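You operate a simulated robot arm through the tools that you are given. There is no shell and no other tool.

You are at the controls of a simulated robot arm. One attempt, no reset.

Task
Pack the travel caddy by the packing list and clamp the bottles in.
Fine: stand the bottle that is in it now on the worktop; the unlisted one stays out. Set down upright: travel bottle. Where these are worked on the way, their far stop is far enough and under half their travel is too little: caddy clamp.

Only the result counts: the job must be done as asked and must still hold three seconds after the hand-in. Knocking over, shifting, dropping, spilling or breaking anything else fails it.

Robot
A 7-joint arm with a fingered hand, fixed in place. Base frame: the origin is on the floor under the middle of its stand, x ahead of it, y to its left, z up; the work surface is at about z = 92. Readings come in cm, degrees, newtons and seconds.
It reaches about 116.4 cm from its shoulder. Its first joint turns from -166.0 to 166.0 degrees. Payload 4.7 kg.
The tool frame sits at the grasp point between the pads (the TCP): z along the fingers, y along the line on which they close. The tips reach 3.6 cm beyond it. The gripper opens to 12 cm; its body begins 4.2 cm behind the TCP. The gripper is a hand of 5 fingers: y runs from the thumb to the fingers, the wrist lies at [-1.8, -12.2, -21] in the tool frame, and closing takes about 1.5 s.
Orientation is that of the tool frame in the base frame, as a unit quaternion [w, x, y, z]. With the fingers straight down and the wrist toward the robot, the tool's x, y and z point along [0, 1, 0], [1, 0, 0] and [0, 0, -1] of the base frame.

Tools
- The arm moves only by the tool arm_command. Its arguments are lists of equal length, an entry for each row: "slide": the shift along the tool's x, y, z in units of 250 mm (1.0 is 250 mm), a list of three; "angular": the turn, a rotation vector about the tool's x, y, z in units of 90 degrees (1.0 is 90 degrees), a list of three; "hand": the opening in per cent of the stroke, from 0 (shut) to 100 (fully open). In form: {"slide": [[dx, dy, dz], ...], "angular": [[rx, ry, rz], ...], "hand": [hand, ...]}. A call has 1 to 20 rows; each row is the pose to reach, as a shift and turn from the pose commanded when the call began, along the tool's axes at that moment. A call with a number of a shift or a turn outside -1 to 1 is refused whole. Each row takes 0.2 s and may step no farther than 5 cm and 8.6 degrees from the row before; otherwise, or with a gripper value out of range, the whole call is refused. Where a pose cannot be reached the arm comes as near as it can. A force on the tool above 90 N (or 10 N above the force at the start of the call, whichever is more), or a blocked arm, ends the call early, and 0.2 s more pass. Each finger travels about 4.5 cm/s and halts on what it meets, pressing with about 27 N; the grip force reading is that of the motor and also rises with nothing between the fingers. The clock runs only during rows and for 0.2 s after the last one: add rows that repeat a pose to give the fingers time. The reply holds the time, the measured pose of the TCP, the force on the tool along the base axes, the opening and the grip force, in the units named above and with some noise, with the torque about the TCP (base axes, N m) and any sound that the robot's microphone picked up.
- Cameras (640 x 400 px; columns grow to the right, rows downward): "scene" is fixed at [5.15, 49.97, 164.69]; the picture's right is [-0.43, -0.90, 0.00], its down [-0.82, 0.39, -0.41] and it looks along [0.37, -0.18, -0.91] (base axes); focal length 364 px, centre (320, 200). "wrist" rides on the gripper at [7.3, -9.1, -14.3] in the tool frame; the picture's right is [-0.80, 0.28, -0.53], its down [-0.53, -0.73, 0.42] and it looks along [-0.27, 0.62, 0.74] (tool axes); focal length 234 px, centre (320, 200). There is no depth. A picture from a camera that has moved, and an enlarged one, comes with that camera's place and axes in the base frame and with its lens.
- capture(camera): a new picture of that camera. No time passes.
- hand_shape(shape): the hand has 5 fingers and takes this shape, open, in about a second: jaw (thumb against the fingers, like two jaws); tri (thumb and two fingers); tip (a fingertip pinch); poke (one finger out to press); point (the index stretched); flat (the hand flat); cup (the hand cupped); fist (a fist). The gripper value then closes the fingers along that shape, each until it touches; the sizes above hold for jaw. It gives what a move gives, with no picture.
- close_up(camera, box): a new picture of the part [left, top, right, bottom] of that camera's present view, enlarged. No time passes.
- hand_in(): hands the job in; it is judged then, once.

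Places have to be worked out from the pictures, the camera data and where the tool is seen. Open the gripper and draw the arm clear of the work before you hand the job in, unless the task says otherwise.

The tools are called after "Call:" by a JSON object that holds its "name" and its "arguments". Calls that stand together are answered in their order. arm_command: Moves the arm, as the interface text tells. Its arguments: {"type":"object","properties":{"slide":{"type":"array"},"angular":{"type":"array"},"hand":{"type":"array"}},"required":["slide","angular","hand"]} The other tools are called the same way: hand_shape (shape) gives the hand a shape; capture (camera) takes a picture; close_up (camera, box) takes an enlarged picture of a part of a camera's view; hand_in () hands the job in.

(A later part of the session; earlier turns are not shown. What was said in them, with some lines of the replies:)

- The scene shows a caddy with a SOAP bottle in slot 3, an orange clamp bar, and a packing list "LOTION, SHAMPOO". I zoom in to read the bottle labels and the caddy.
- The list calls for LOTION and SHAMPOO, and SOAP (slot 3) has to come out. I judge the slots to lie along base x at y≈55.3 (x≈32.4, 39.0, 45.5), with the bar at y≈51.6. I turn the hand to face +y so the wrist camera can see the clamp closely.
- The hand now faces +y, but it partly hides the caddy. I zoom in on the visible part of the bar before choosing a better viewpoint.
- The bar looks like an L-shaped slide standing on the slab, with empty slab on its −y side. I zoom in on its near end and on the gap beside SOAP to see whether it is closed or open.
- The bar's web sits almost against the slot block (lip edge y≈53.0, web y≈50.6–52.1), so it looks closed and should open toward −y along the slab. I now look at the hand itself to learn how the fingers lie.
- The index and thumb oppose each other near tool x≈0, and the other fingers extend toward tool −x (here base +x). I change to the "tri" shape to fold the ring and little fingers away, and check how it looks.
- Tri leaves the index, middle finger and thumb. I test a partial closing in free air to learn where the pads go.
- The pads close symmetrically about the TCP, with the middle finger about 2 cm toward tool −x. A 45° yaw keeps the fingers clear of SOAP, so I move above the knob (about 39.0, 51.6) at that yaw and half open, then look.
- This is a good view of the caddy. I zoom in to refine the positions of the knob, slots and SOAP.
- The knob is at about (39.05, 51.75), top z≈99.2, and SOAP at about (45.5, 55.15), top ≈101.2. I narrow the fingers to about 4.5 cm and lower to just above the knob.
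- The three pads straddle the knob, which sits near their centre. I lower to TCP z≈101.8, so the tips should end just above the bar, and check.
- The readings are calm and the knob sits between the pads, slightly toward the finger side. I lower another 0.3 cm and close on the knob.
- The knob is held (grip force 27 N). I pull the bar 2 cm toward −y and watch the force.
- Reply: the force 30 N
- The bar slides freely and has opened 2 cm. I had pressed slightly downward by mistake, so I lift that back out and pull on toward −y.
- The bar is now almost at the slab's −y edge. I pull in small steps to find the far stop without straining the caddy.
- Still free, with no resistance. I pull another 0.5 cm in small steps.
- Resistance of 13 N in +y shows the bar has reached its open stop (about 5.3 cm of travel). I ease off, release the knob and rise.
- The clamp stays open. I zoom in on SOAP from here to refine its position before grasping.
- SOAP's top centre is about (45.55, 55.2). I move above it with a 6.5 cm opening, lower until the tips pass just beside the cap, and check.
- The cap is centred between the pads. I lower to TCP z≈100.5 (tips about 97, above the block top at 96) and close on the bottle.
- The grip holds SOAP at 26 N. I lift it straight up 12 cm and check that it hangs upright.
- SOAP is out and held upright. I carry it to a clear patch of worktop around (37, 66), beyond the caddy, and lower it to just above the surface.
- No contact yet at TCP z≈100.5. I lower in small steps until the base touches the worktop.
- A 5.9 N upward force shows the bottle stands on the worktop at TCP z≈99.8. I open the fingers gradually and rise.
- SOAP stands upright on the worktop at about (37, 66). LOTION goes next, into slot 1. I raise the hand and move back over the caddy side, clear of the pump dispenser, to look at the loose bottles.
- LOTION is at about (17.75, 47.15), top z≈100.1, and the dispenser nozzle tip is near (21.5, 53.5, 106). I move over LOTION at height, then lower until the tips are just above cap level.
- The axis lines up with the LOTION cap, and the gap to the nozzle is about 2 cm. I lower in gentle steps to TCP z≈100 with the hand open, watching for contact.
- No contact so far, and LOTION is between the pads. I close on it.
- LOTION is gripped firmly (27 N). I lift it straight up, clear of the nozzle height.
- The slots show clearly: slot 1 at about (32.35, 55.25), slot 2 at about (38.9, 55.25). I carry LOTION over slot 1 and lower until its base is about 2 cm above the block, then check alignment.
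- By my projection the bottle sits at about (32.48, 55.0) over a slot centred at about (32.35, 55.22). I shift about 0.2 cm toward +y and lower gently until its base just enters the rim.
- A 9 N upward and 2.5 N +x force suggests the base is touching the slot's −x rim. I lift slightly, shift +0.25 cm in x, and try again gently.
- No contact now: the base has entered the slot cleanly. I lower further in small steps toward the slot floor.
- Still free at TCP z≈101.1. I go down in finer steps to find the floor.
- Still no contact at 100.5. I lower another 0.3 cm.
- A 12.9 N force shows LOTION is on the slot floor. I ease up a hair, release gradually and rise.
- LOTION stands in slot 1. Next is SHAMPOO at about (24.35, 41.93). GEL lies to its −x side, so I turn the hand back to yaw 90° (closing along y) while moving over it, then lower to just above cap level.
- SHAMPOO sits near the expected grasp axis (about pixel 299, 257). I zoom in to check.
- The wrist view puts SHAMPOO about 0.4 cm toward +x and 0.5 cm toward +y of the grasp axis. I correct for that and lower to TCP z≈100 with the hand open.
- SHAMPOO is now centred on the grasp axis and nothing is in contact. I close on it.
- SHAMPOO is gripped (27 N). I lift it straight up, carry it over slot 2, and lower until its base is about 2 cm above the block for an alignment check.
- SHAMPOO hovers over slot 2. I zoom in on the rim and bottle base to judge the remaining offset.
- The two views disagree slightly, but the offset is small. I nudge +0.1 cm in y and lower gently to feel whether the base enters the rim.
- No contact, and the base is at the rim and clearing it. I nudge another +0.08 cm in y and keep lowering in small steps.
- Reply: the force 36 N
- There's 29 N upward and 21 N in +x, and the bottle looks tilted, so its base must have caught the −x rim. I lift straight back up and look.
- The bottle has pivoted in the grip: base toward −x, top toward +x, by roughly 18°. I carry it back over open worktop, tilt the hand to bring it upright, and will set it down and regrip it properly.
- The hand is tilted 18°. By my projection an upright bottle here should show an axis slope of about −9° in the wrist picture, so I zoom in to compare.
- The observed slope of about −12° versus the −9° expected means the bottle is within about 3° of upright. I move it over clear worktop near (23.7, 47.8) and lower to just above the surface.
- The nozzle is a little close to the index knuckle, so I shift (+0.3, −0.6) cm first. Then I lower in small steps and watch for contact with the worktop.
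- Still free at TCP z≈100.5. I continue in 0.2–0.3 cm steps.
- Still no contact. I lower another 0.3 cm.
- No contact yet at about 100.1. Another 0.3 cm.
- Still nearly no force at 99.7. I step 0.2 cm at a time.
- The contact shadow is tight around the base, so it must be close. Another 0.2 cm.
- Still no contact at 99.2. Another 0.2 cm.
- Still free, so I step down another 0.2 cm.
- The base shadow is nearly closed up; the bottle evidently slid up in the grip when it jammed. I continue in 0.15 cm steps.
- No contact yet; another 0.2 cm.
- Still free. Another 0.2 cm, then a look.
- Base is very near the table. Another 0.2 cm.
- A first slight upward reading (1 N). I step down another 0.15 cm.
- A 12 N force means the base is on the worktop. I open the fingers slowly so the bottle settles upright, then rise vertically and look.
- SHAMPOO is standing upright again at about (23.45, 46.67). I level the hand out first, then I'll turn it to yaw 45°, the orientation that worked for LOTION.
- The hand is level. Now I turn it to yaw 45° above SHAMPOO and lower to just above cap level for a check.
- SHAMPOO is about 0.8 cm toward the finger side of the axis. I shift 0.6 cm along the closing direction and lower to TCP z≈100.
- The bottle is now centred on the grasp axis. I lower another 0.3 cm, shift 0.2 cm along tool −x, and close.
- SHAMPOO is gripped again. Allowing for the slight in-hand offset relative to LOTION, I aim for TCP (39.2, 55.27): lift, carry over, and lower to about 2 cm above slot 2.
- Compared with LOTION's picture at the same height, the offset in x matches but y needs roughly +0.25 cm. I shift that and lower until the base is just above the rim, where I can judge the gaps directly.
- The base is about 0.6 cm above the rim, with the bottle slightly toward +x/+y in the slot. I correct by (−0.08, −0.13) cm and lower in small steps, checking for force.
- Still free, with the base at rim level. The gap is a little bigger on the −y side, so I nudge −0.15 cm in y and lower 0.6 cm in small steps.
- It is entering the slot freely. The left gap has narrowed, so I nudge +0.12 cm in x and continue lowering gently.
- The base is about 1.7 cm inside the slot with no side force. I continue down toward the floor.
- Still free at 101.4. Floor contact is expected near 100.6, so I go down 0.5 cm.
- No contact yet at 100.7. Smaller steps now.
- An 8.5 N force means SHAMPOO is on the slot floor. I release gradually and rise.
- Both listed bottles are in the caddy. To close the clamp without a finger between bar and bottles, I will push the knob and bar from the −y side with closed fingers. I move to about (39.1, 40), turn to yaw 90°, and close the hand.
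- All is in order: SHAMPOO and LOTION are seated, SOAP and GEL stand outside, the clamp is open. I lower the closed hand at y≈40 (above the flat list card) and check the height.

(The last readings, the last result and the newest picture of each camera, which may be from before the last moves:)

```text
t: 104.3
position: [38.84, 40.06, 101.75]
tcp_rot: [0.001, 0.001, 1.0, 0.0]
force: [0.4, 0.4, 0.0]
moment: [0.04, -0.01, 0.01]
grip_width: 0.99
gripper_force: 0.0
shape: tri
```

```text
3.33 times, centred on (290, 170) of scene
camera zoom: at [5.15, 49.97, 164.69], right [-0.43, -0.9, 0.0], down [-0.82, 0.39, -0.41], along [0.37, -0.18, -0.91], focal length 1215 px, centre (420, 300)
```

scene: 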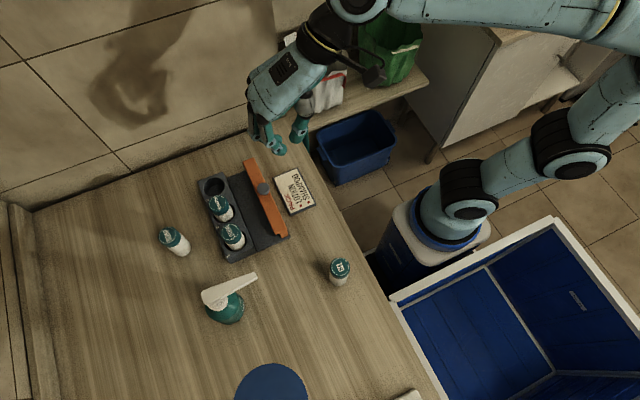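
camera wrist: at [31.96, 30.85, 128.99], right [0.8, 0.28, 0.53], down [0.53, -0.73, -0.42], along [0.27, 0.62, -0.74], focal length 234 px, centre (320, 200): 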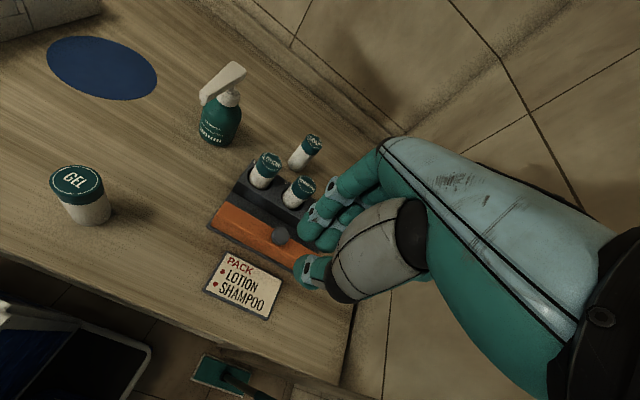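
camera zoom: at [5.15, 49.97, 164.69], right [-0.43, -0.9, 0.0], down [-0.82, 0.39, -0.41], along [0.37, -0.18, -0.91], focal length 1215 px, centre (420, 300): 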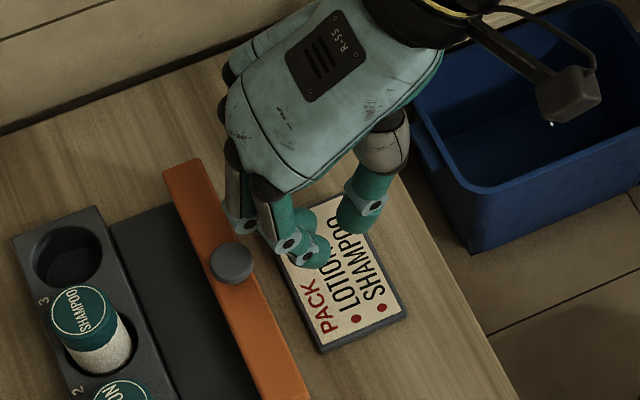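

The fingers' outer side (knuckle at about +2.9 cm in y) will meet the knob first, and the knob lies between index and middle. I lower to TCP z≈100.2 and start pushing toward +y.

Call:
{"name": "arm_command", "arguments": {"slide": [[0, 0, 0.035], [0, 0, 0.07], [0, 0.03, 0.07], [0, 0.06, 0.07], [0, 0.09, 0.07], [0, 0.12, 0.07], [0, 0.12, 0.07]], "angular": [[0, 0, 0], [0, 0, 0], [0, 0, 0], [0, 0, 0], [0, 0, 0], [0, 0, 0], [0, 0, 0]], "hand": [8, 8, 8, 8, 8, 8, 8]}}

Call:
{"name": "close_up", "arguments": {"camera": "scene", "box": [190, 140, 310, 260]}}

Call:
{"name": "close_up", "arguments": {"camera": "wrist", "box": [200, 120, 400, 360]}}

```text
t: 105.9
position: [39.05, 42.89, 100.22]
tcp_rot: [0.0, 0.001, 1.0, -0.001]
force: [-0.4, 0.0, 0.8]
moment: [0.02, 0.01, 0.01]
grip_width: 0.95
gripper_force: 0.0
shape: tri
```

```text
3.33 times, centred on (250, 200) of scene
camera zoom: at [5.15, 49.97, 164.69], right [-0.43, -0.9, 0.0], down [-0.82, 0.39, -0.41], along [0.37, -0.18, -0.91], focal length 1215 px, centre (553, 200)
```

zoom: 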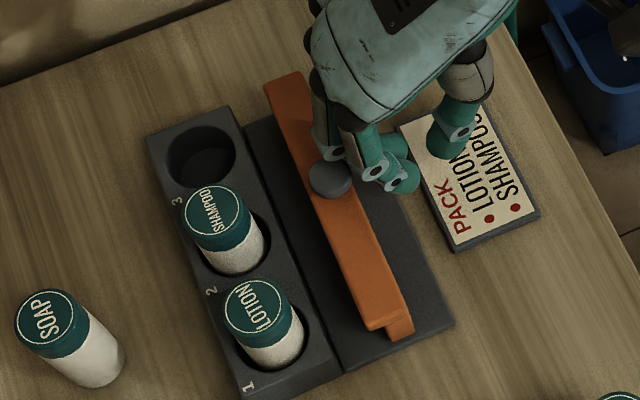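

```text
1.67 times, centred on (300, 240) of wrist
camera zoom: at [31.84, 33.75, 114.56], right [0.8, 0.28, 0.53], down [0.53, -0.73, -0.42], along [0.27, 0.62, -0.74], focal length 390 px, centre (353, 133)
```

zoom: 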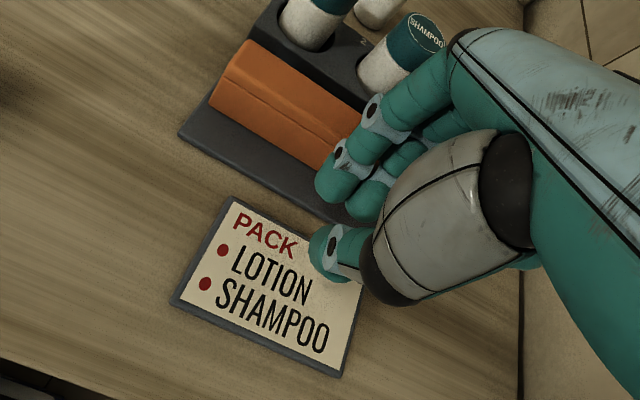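

The bar is sliding along with the fingers. I keep pushing, 2.6 cm more.

Call:
{"name": "arm_command", "arguments": {"slide": [[0, 0.026, 0], [0, 0.052, 0], [0, 0.078, 0], [0, 0.104, 0], [0, 0.104, 0]], "angular": [[0, 0, 0], [0, 0, 0], [0, 0, 0], [0, 0, 0], [0, 0, 0]], "hand": [8, 8, 8, 8, 8]}}

Call:
{"name": "close_up", "arguments": {"camera": "scene", "box": [190, 140, 310, 260]}}

```text
t: 107.1
position: [39.01, 45.54, 100.18]
tcp_rot: [0.0, 0.0, 1.0, -0.001]
force: [-0.6, 0.3, 0.5]
moment: [0.03, 0.01, -0.02]
grip_width: 0.97
gripper_force: 0.1
shape: tri
```

```text
3.33 times, centred on (250, 200) of scene
camera zoom: at [5.15, 49.97, 164.69], right [-0.43, -0.9, 0.0], down [-0.82, 0.39, -0.41], along [0.37, -0.18, -0.91], focal length 1215 px, centre (553, 200)
```

zoom: 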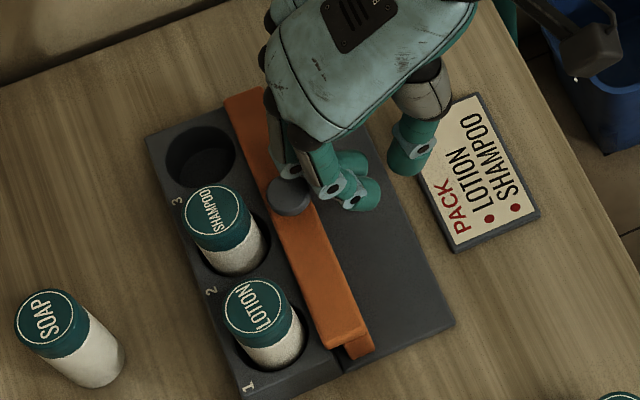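

The bar is nearly closed. I finish in small steps, watching the force for the closed stop.

Call:
{"name": "arm_command", "arguments": {"slide": [[0, 0.008, 0], [0, 0.016, 0], [0, 0.022, 0], [0, 0.022, 0]], "angular": [[0, 0, 0], [0, 0, 0], [0, 0, 0], [0, 0, 0]], "hand": [8, 8, 8, 8]}}

Call:
{"name": "close_up", "arguments": {"camera": "scene", "box": [190, 140, 310, 260]}}

Call:
{"name": "close_up", "arguments": {"camera": "wrist", "box": [200, 100, 400, 300]}}

```text
t: 108.1
position: [39.0, 46.11, 100.18]
tcp_rot: [0.0, 0.0, 1.0, 0.0]
force: [-0.2, 0.3, -0.3]
moment: [-0.03, -0.01, -0.02]
grip_width: 0.96
gripper_force: 0.1
shape: tri
```

```text
3.33 times, centred on (250, 200) of scene
camera zoom: at [5.15, 49.97, 164.69], right [-0.43, -0.9, 0.0], down [-0.82, 0.39, -0.41], along [0.37, -0.18, -0.91], focal length 1215 px, centre (553, 200)
```

zoom: 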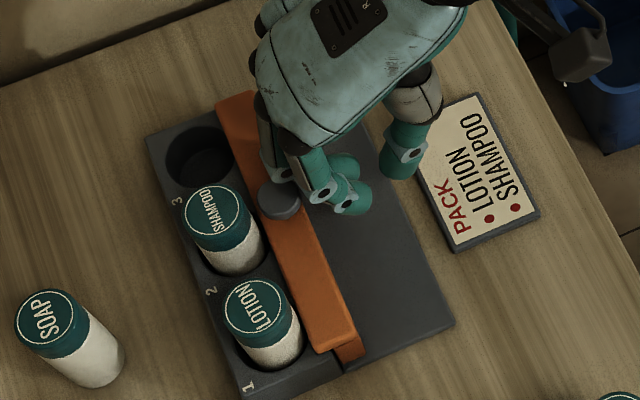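

```text
2.00 times, centred on (300, 200) of wrist
camera zoom: at [31.79, 36.95, 114.58], right [0.8, 0.28, 0.53], down [0.53, -0.73, -0.42], along [0.27, 0.62, -0.74], focal length 468 px, centre (360, 200)
```

zoom: 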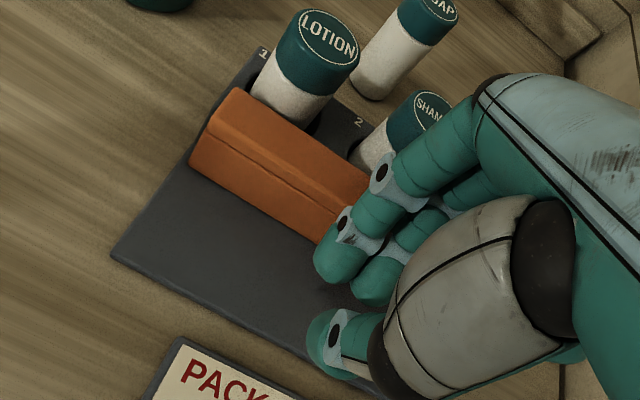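

The knob's pixel position now matches its original closed position. I press a little further to be sure it is on its stop.

Call:
{"name": "arm_command", "arguments": {"slide": [[0, 0.006, 0], [0, 0.01, 0], [0, 0.01, 0]], "angular": [[0, 0, 0], [0, 0, 0], [0, 0, 0]], "hand": [8, 8, 8]}}

Call:
{"name": "close_up", "arguments": {"camera": "scene", "box": [190, 140, 310, 260]}}

```text
t: 108.9
position: [38.98, 46.49, 100.25]
tcp_rot: [0.0, 0.0, 1.0, 0.001]
force: [0.8, -3.1, 1.2]
moment: [0.1, -0.04, -0.01]
grip_width: 0.95
gripper_force: 0.1
shape: tri
```

```text
3.33 times, centred on (250, 200) of scene
camera zoom: at [5.15, 49.97, 164.69], right [-0.43, -0.9, 0.0], down [-0.82, 0.39, -0.41], along [0.37, -0.18, -0.91], focal length 1215 px, centre (553, 200)
```

zoom: 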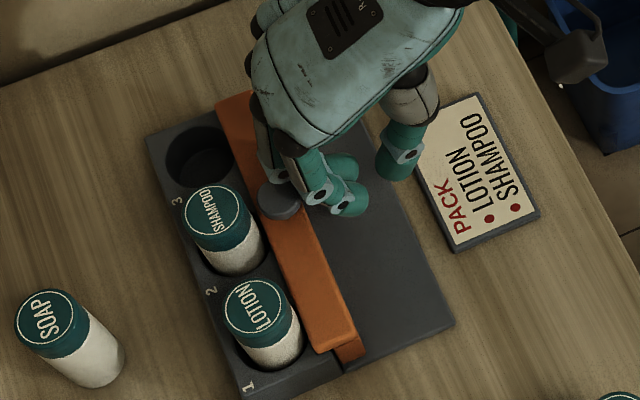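

A −3 N reaction with no further bar movement suggests the stop. One more slight press to confirm.

Call:
{"name": "arm_command", "arguments": {"slide": [[0, 0.006, 0], [0, 0.006, 0]], "angular": [[0, 0, 0], [0, 0, 0]], "hand": [8, 8]}}

Call:
{"name": "close_up", "arguments": {"camera": "scene", "box": [190, 140, 310, 260]}}

```text
t: 109.5
position: [39.1, 46.45, 100.21]
tcp_rot: [0.0, 0.0, 1.0, 0.0]
force: [1.0, -4.3, 3.3]
moment: [0.1, -0.02, -0.04]
grip_width: 0.91
gripper_force: 0.1
shape: tri
```

```text
3.33 times, centred on (250, 200) of scene
camera zoom: at [5.15, 49.97, 164.69], right [-0.43, -0.9, 0.0], down [-0.82, 0.39, -0.41], along [0.37, -0.18, -0.91], focal length 1215 px, centre (553, 200)
```

zoom: 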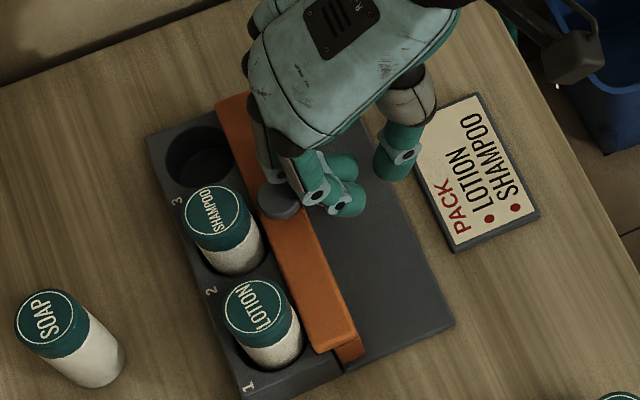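

The bar no longer moves, so it is on its closed stop. I back off toward −y, rise well clear, and open the hand.

Call:
{"name": "arm_command", "arguments": {"slide": [[0, -0.04, 0], [0, -0.1, 0], [0, -0.18, 0], [0, -0.18, -0.15], [0, -0.18, -0.3], [0, -0.18, -0.45], [0, -0.18, -0.6], [0, -0.34, -0.7], [0, -0.5, -0.8], [0, -0.5, -0.8], [0, -0.5, -0.8], [0, -0.5, -0.8], [0, -0.5, -0.8], [0, -0.5, -0.8]], "angular": [[0, 0, 0], [0, 0, 0], [0, 0, 0], [0, 0, 0], [0, 0, 0], [0, 0, 0], [0, 0, 0], [0, 0, 0], [0, 0, 0], [0, 0, 0], [0, 0, 0], [0, 0, 0], [0, 0, 0], [0, 0, 0]], "hand": [8, 8, 8, 8, 8, 8, 30, 60, 90, 100, 100, 100, 100, 100]}}

Call:
{"name": "capture", "arguments": {"camera": "scene"}}

Call:
{"name": "capture", "arguments": {"camera": "wrist"}}

Call:
{"name": "close_up", "arguments": {"camera": "scene", "box": [190, 150, 310, 270]}}

Call:
{"name": "close_up", "arguments": {"camera": "scene", "box": [140, 200, 380, 340]}}

```text
t: 112.5
position: [38.91, 34.11, 120.56]
tcp_rot: [0.001, 0.0, 1.0, 0.0]
force: [0.4, 0.2, 0.6]
moment: [0.02, 0.0, 0.0]
grip_width: 11.93
gripper_force: 0.0
shape: tri
```

```text
taken
```

scene: 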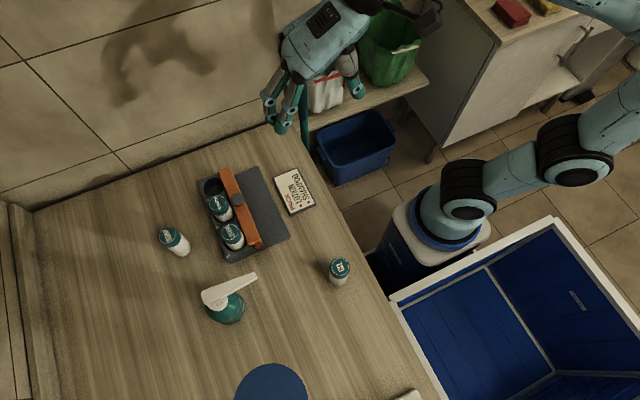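

```text
taken
camera wrist: at [31.64, 24.95, 134.91], right [0.8, 0.28, 0.53], down [0.53, -0.73, -0.42], along [0.27, 0.62, -0.74], focal length 234 px, centre (320, 200)
```

wrist: 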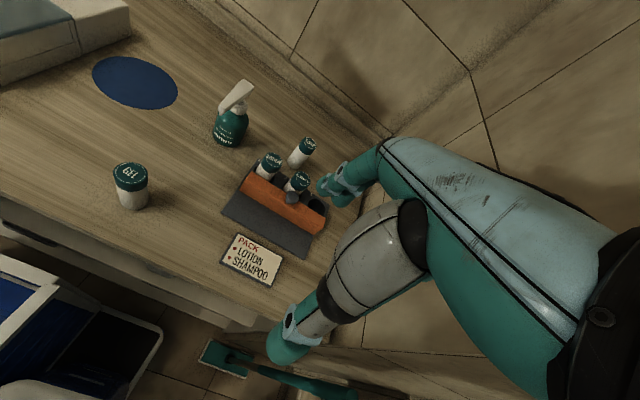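

```text
3.33 times, centred on (250, 210) of scene
camera zoom: at [5.15, 49.97, 164.69], right [-0.43, -0.9, 0.0], down [-0.82, 0.39, -0.41], along [0.37, -0.18, -0.91], focal length 1215 px, centre (553, 167)
```

zoom: 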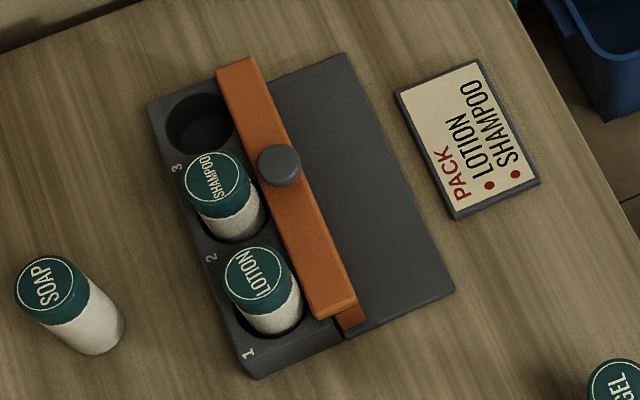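

```text
2.67 times, centred on (260, 270) of scene
camera zoom: at [5.15, 49.97, 164.69], right [-0.43, -0.9, 0.0], down [-0.82, 0.39, -0.41], along [0.37, -0.18, -0.91], focal length 972 px, centre (480, 13)
```

zoom: 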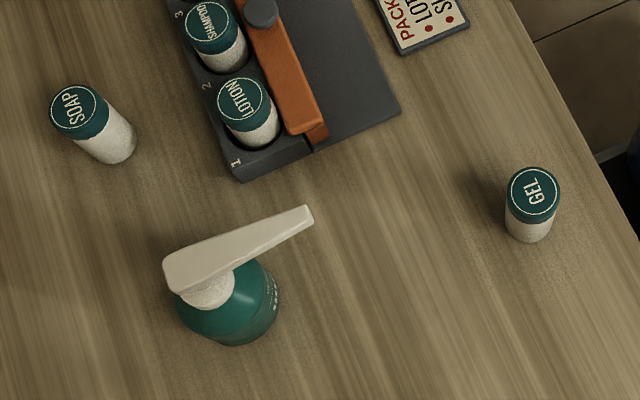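

Everything is standing upright and the bar is back at the slots. I compare it with the original closed picture using the same zoom boxes.

Call:
{"name": "close_up", "arguments": {"camera": "scene", "box": [235, 225, 285, 260]}}

Call:
{"name": "close_up", "arguments": {"camera": "scene", "box": [195, 160, 255, 215]}}

Call:
{"name": "close_up", "arguments": {"camera": "wrist", "box": [220, 130, 340, 260]}}

```text
11.43 times, centred on (260, 242) of scene
camera zoom: at [5.15, 49.97, 164.69], right [-0.43, -0.9, 0.0], down [-0.82, 0.39, -0.41], along [0.37, -0.18, -0.91], focal length 4165 px, centre (1006, -286)
```

zoom: 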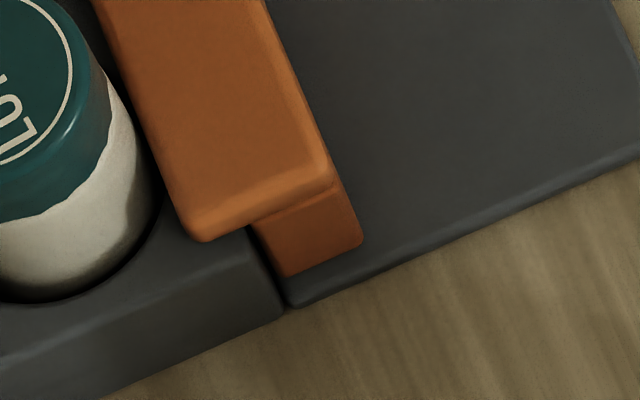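

```text
7.27 times, centred on (225, 188) of scene
camera zoom: at [5.15, 49.97, 164.69], right [-0.43, -0.9, 0.0], down [-0.82, 0.39, -0.41], along [0.37, -0.18, -0.91], focal length 2651 px, centre (1011, 291)
```

zoom: 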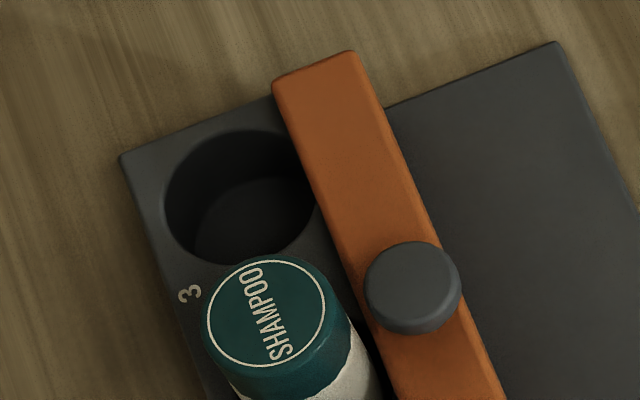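

```text
3.08 times, centred on (280, 195) of wrist
camera zoom: at [31.64, 24.95, 134.91], right [0.8, 0.28, 0.53], down [0.53, -0.73, -0.42], along [0.27, 0.62, -0.74], focal length 720 px, centre (443, 215)
```

zoom: 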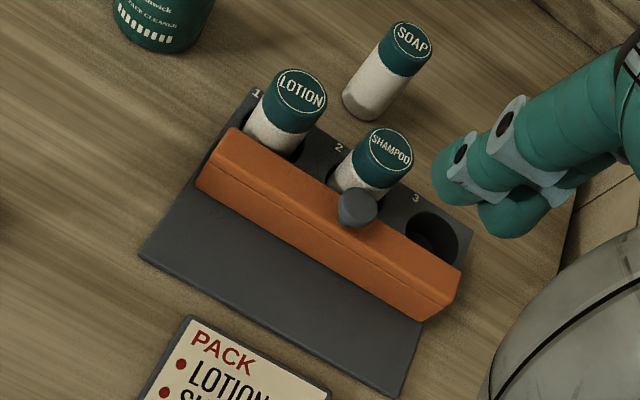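

The bar is pixel-identical to its original closed position and the caddy has not shifted. LOTION and SHAMPOO are seated and clamped, SOAP and GEL stand upright on the worktop, and the hand is open and clear, so I hand the job in.

Call:
{"name": "hand_in", "arguments": {}}

```text
The job is handed in.
```

I packed the caddy by the list and handed the job in; the hand-in gave no verdict, so I don't know the result yet.

- **Packed:** LOTION is in slot 1 and SHAMPOO in slot 2, both seated on the slot floor. Slot 3 is empty.
- **Left out:** SOAP came out of slot 3 and stands upright on the worktop, on the far side of the caddy. GEL was not moved.
- **Clamp:** I opened the bar to its far stop to swap the bottles, then pushed it back to its closed stop. In the last pictures it sits exactly where it was at the start.

On the first try at slot 2, SHAMPOO caught the rim and tilted in the grip. I set it down upright on the worktop, took a fresh grip and inserted it cleanly. In the final pictures nothing else had been knocked or shifted, and the hand was open and clear of the work.
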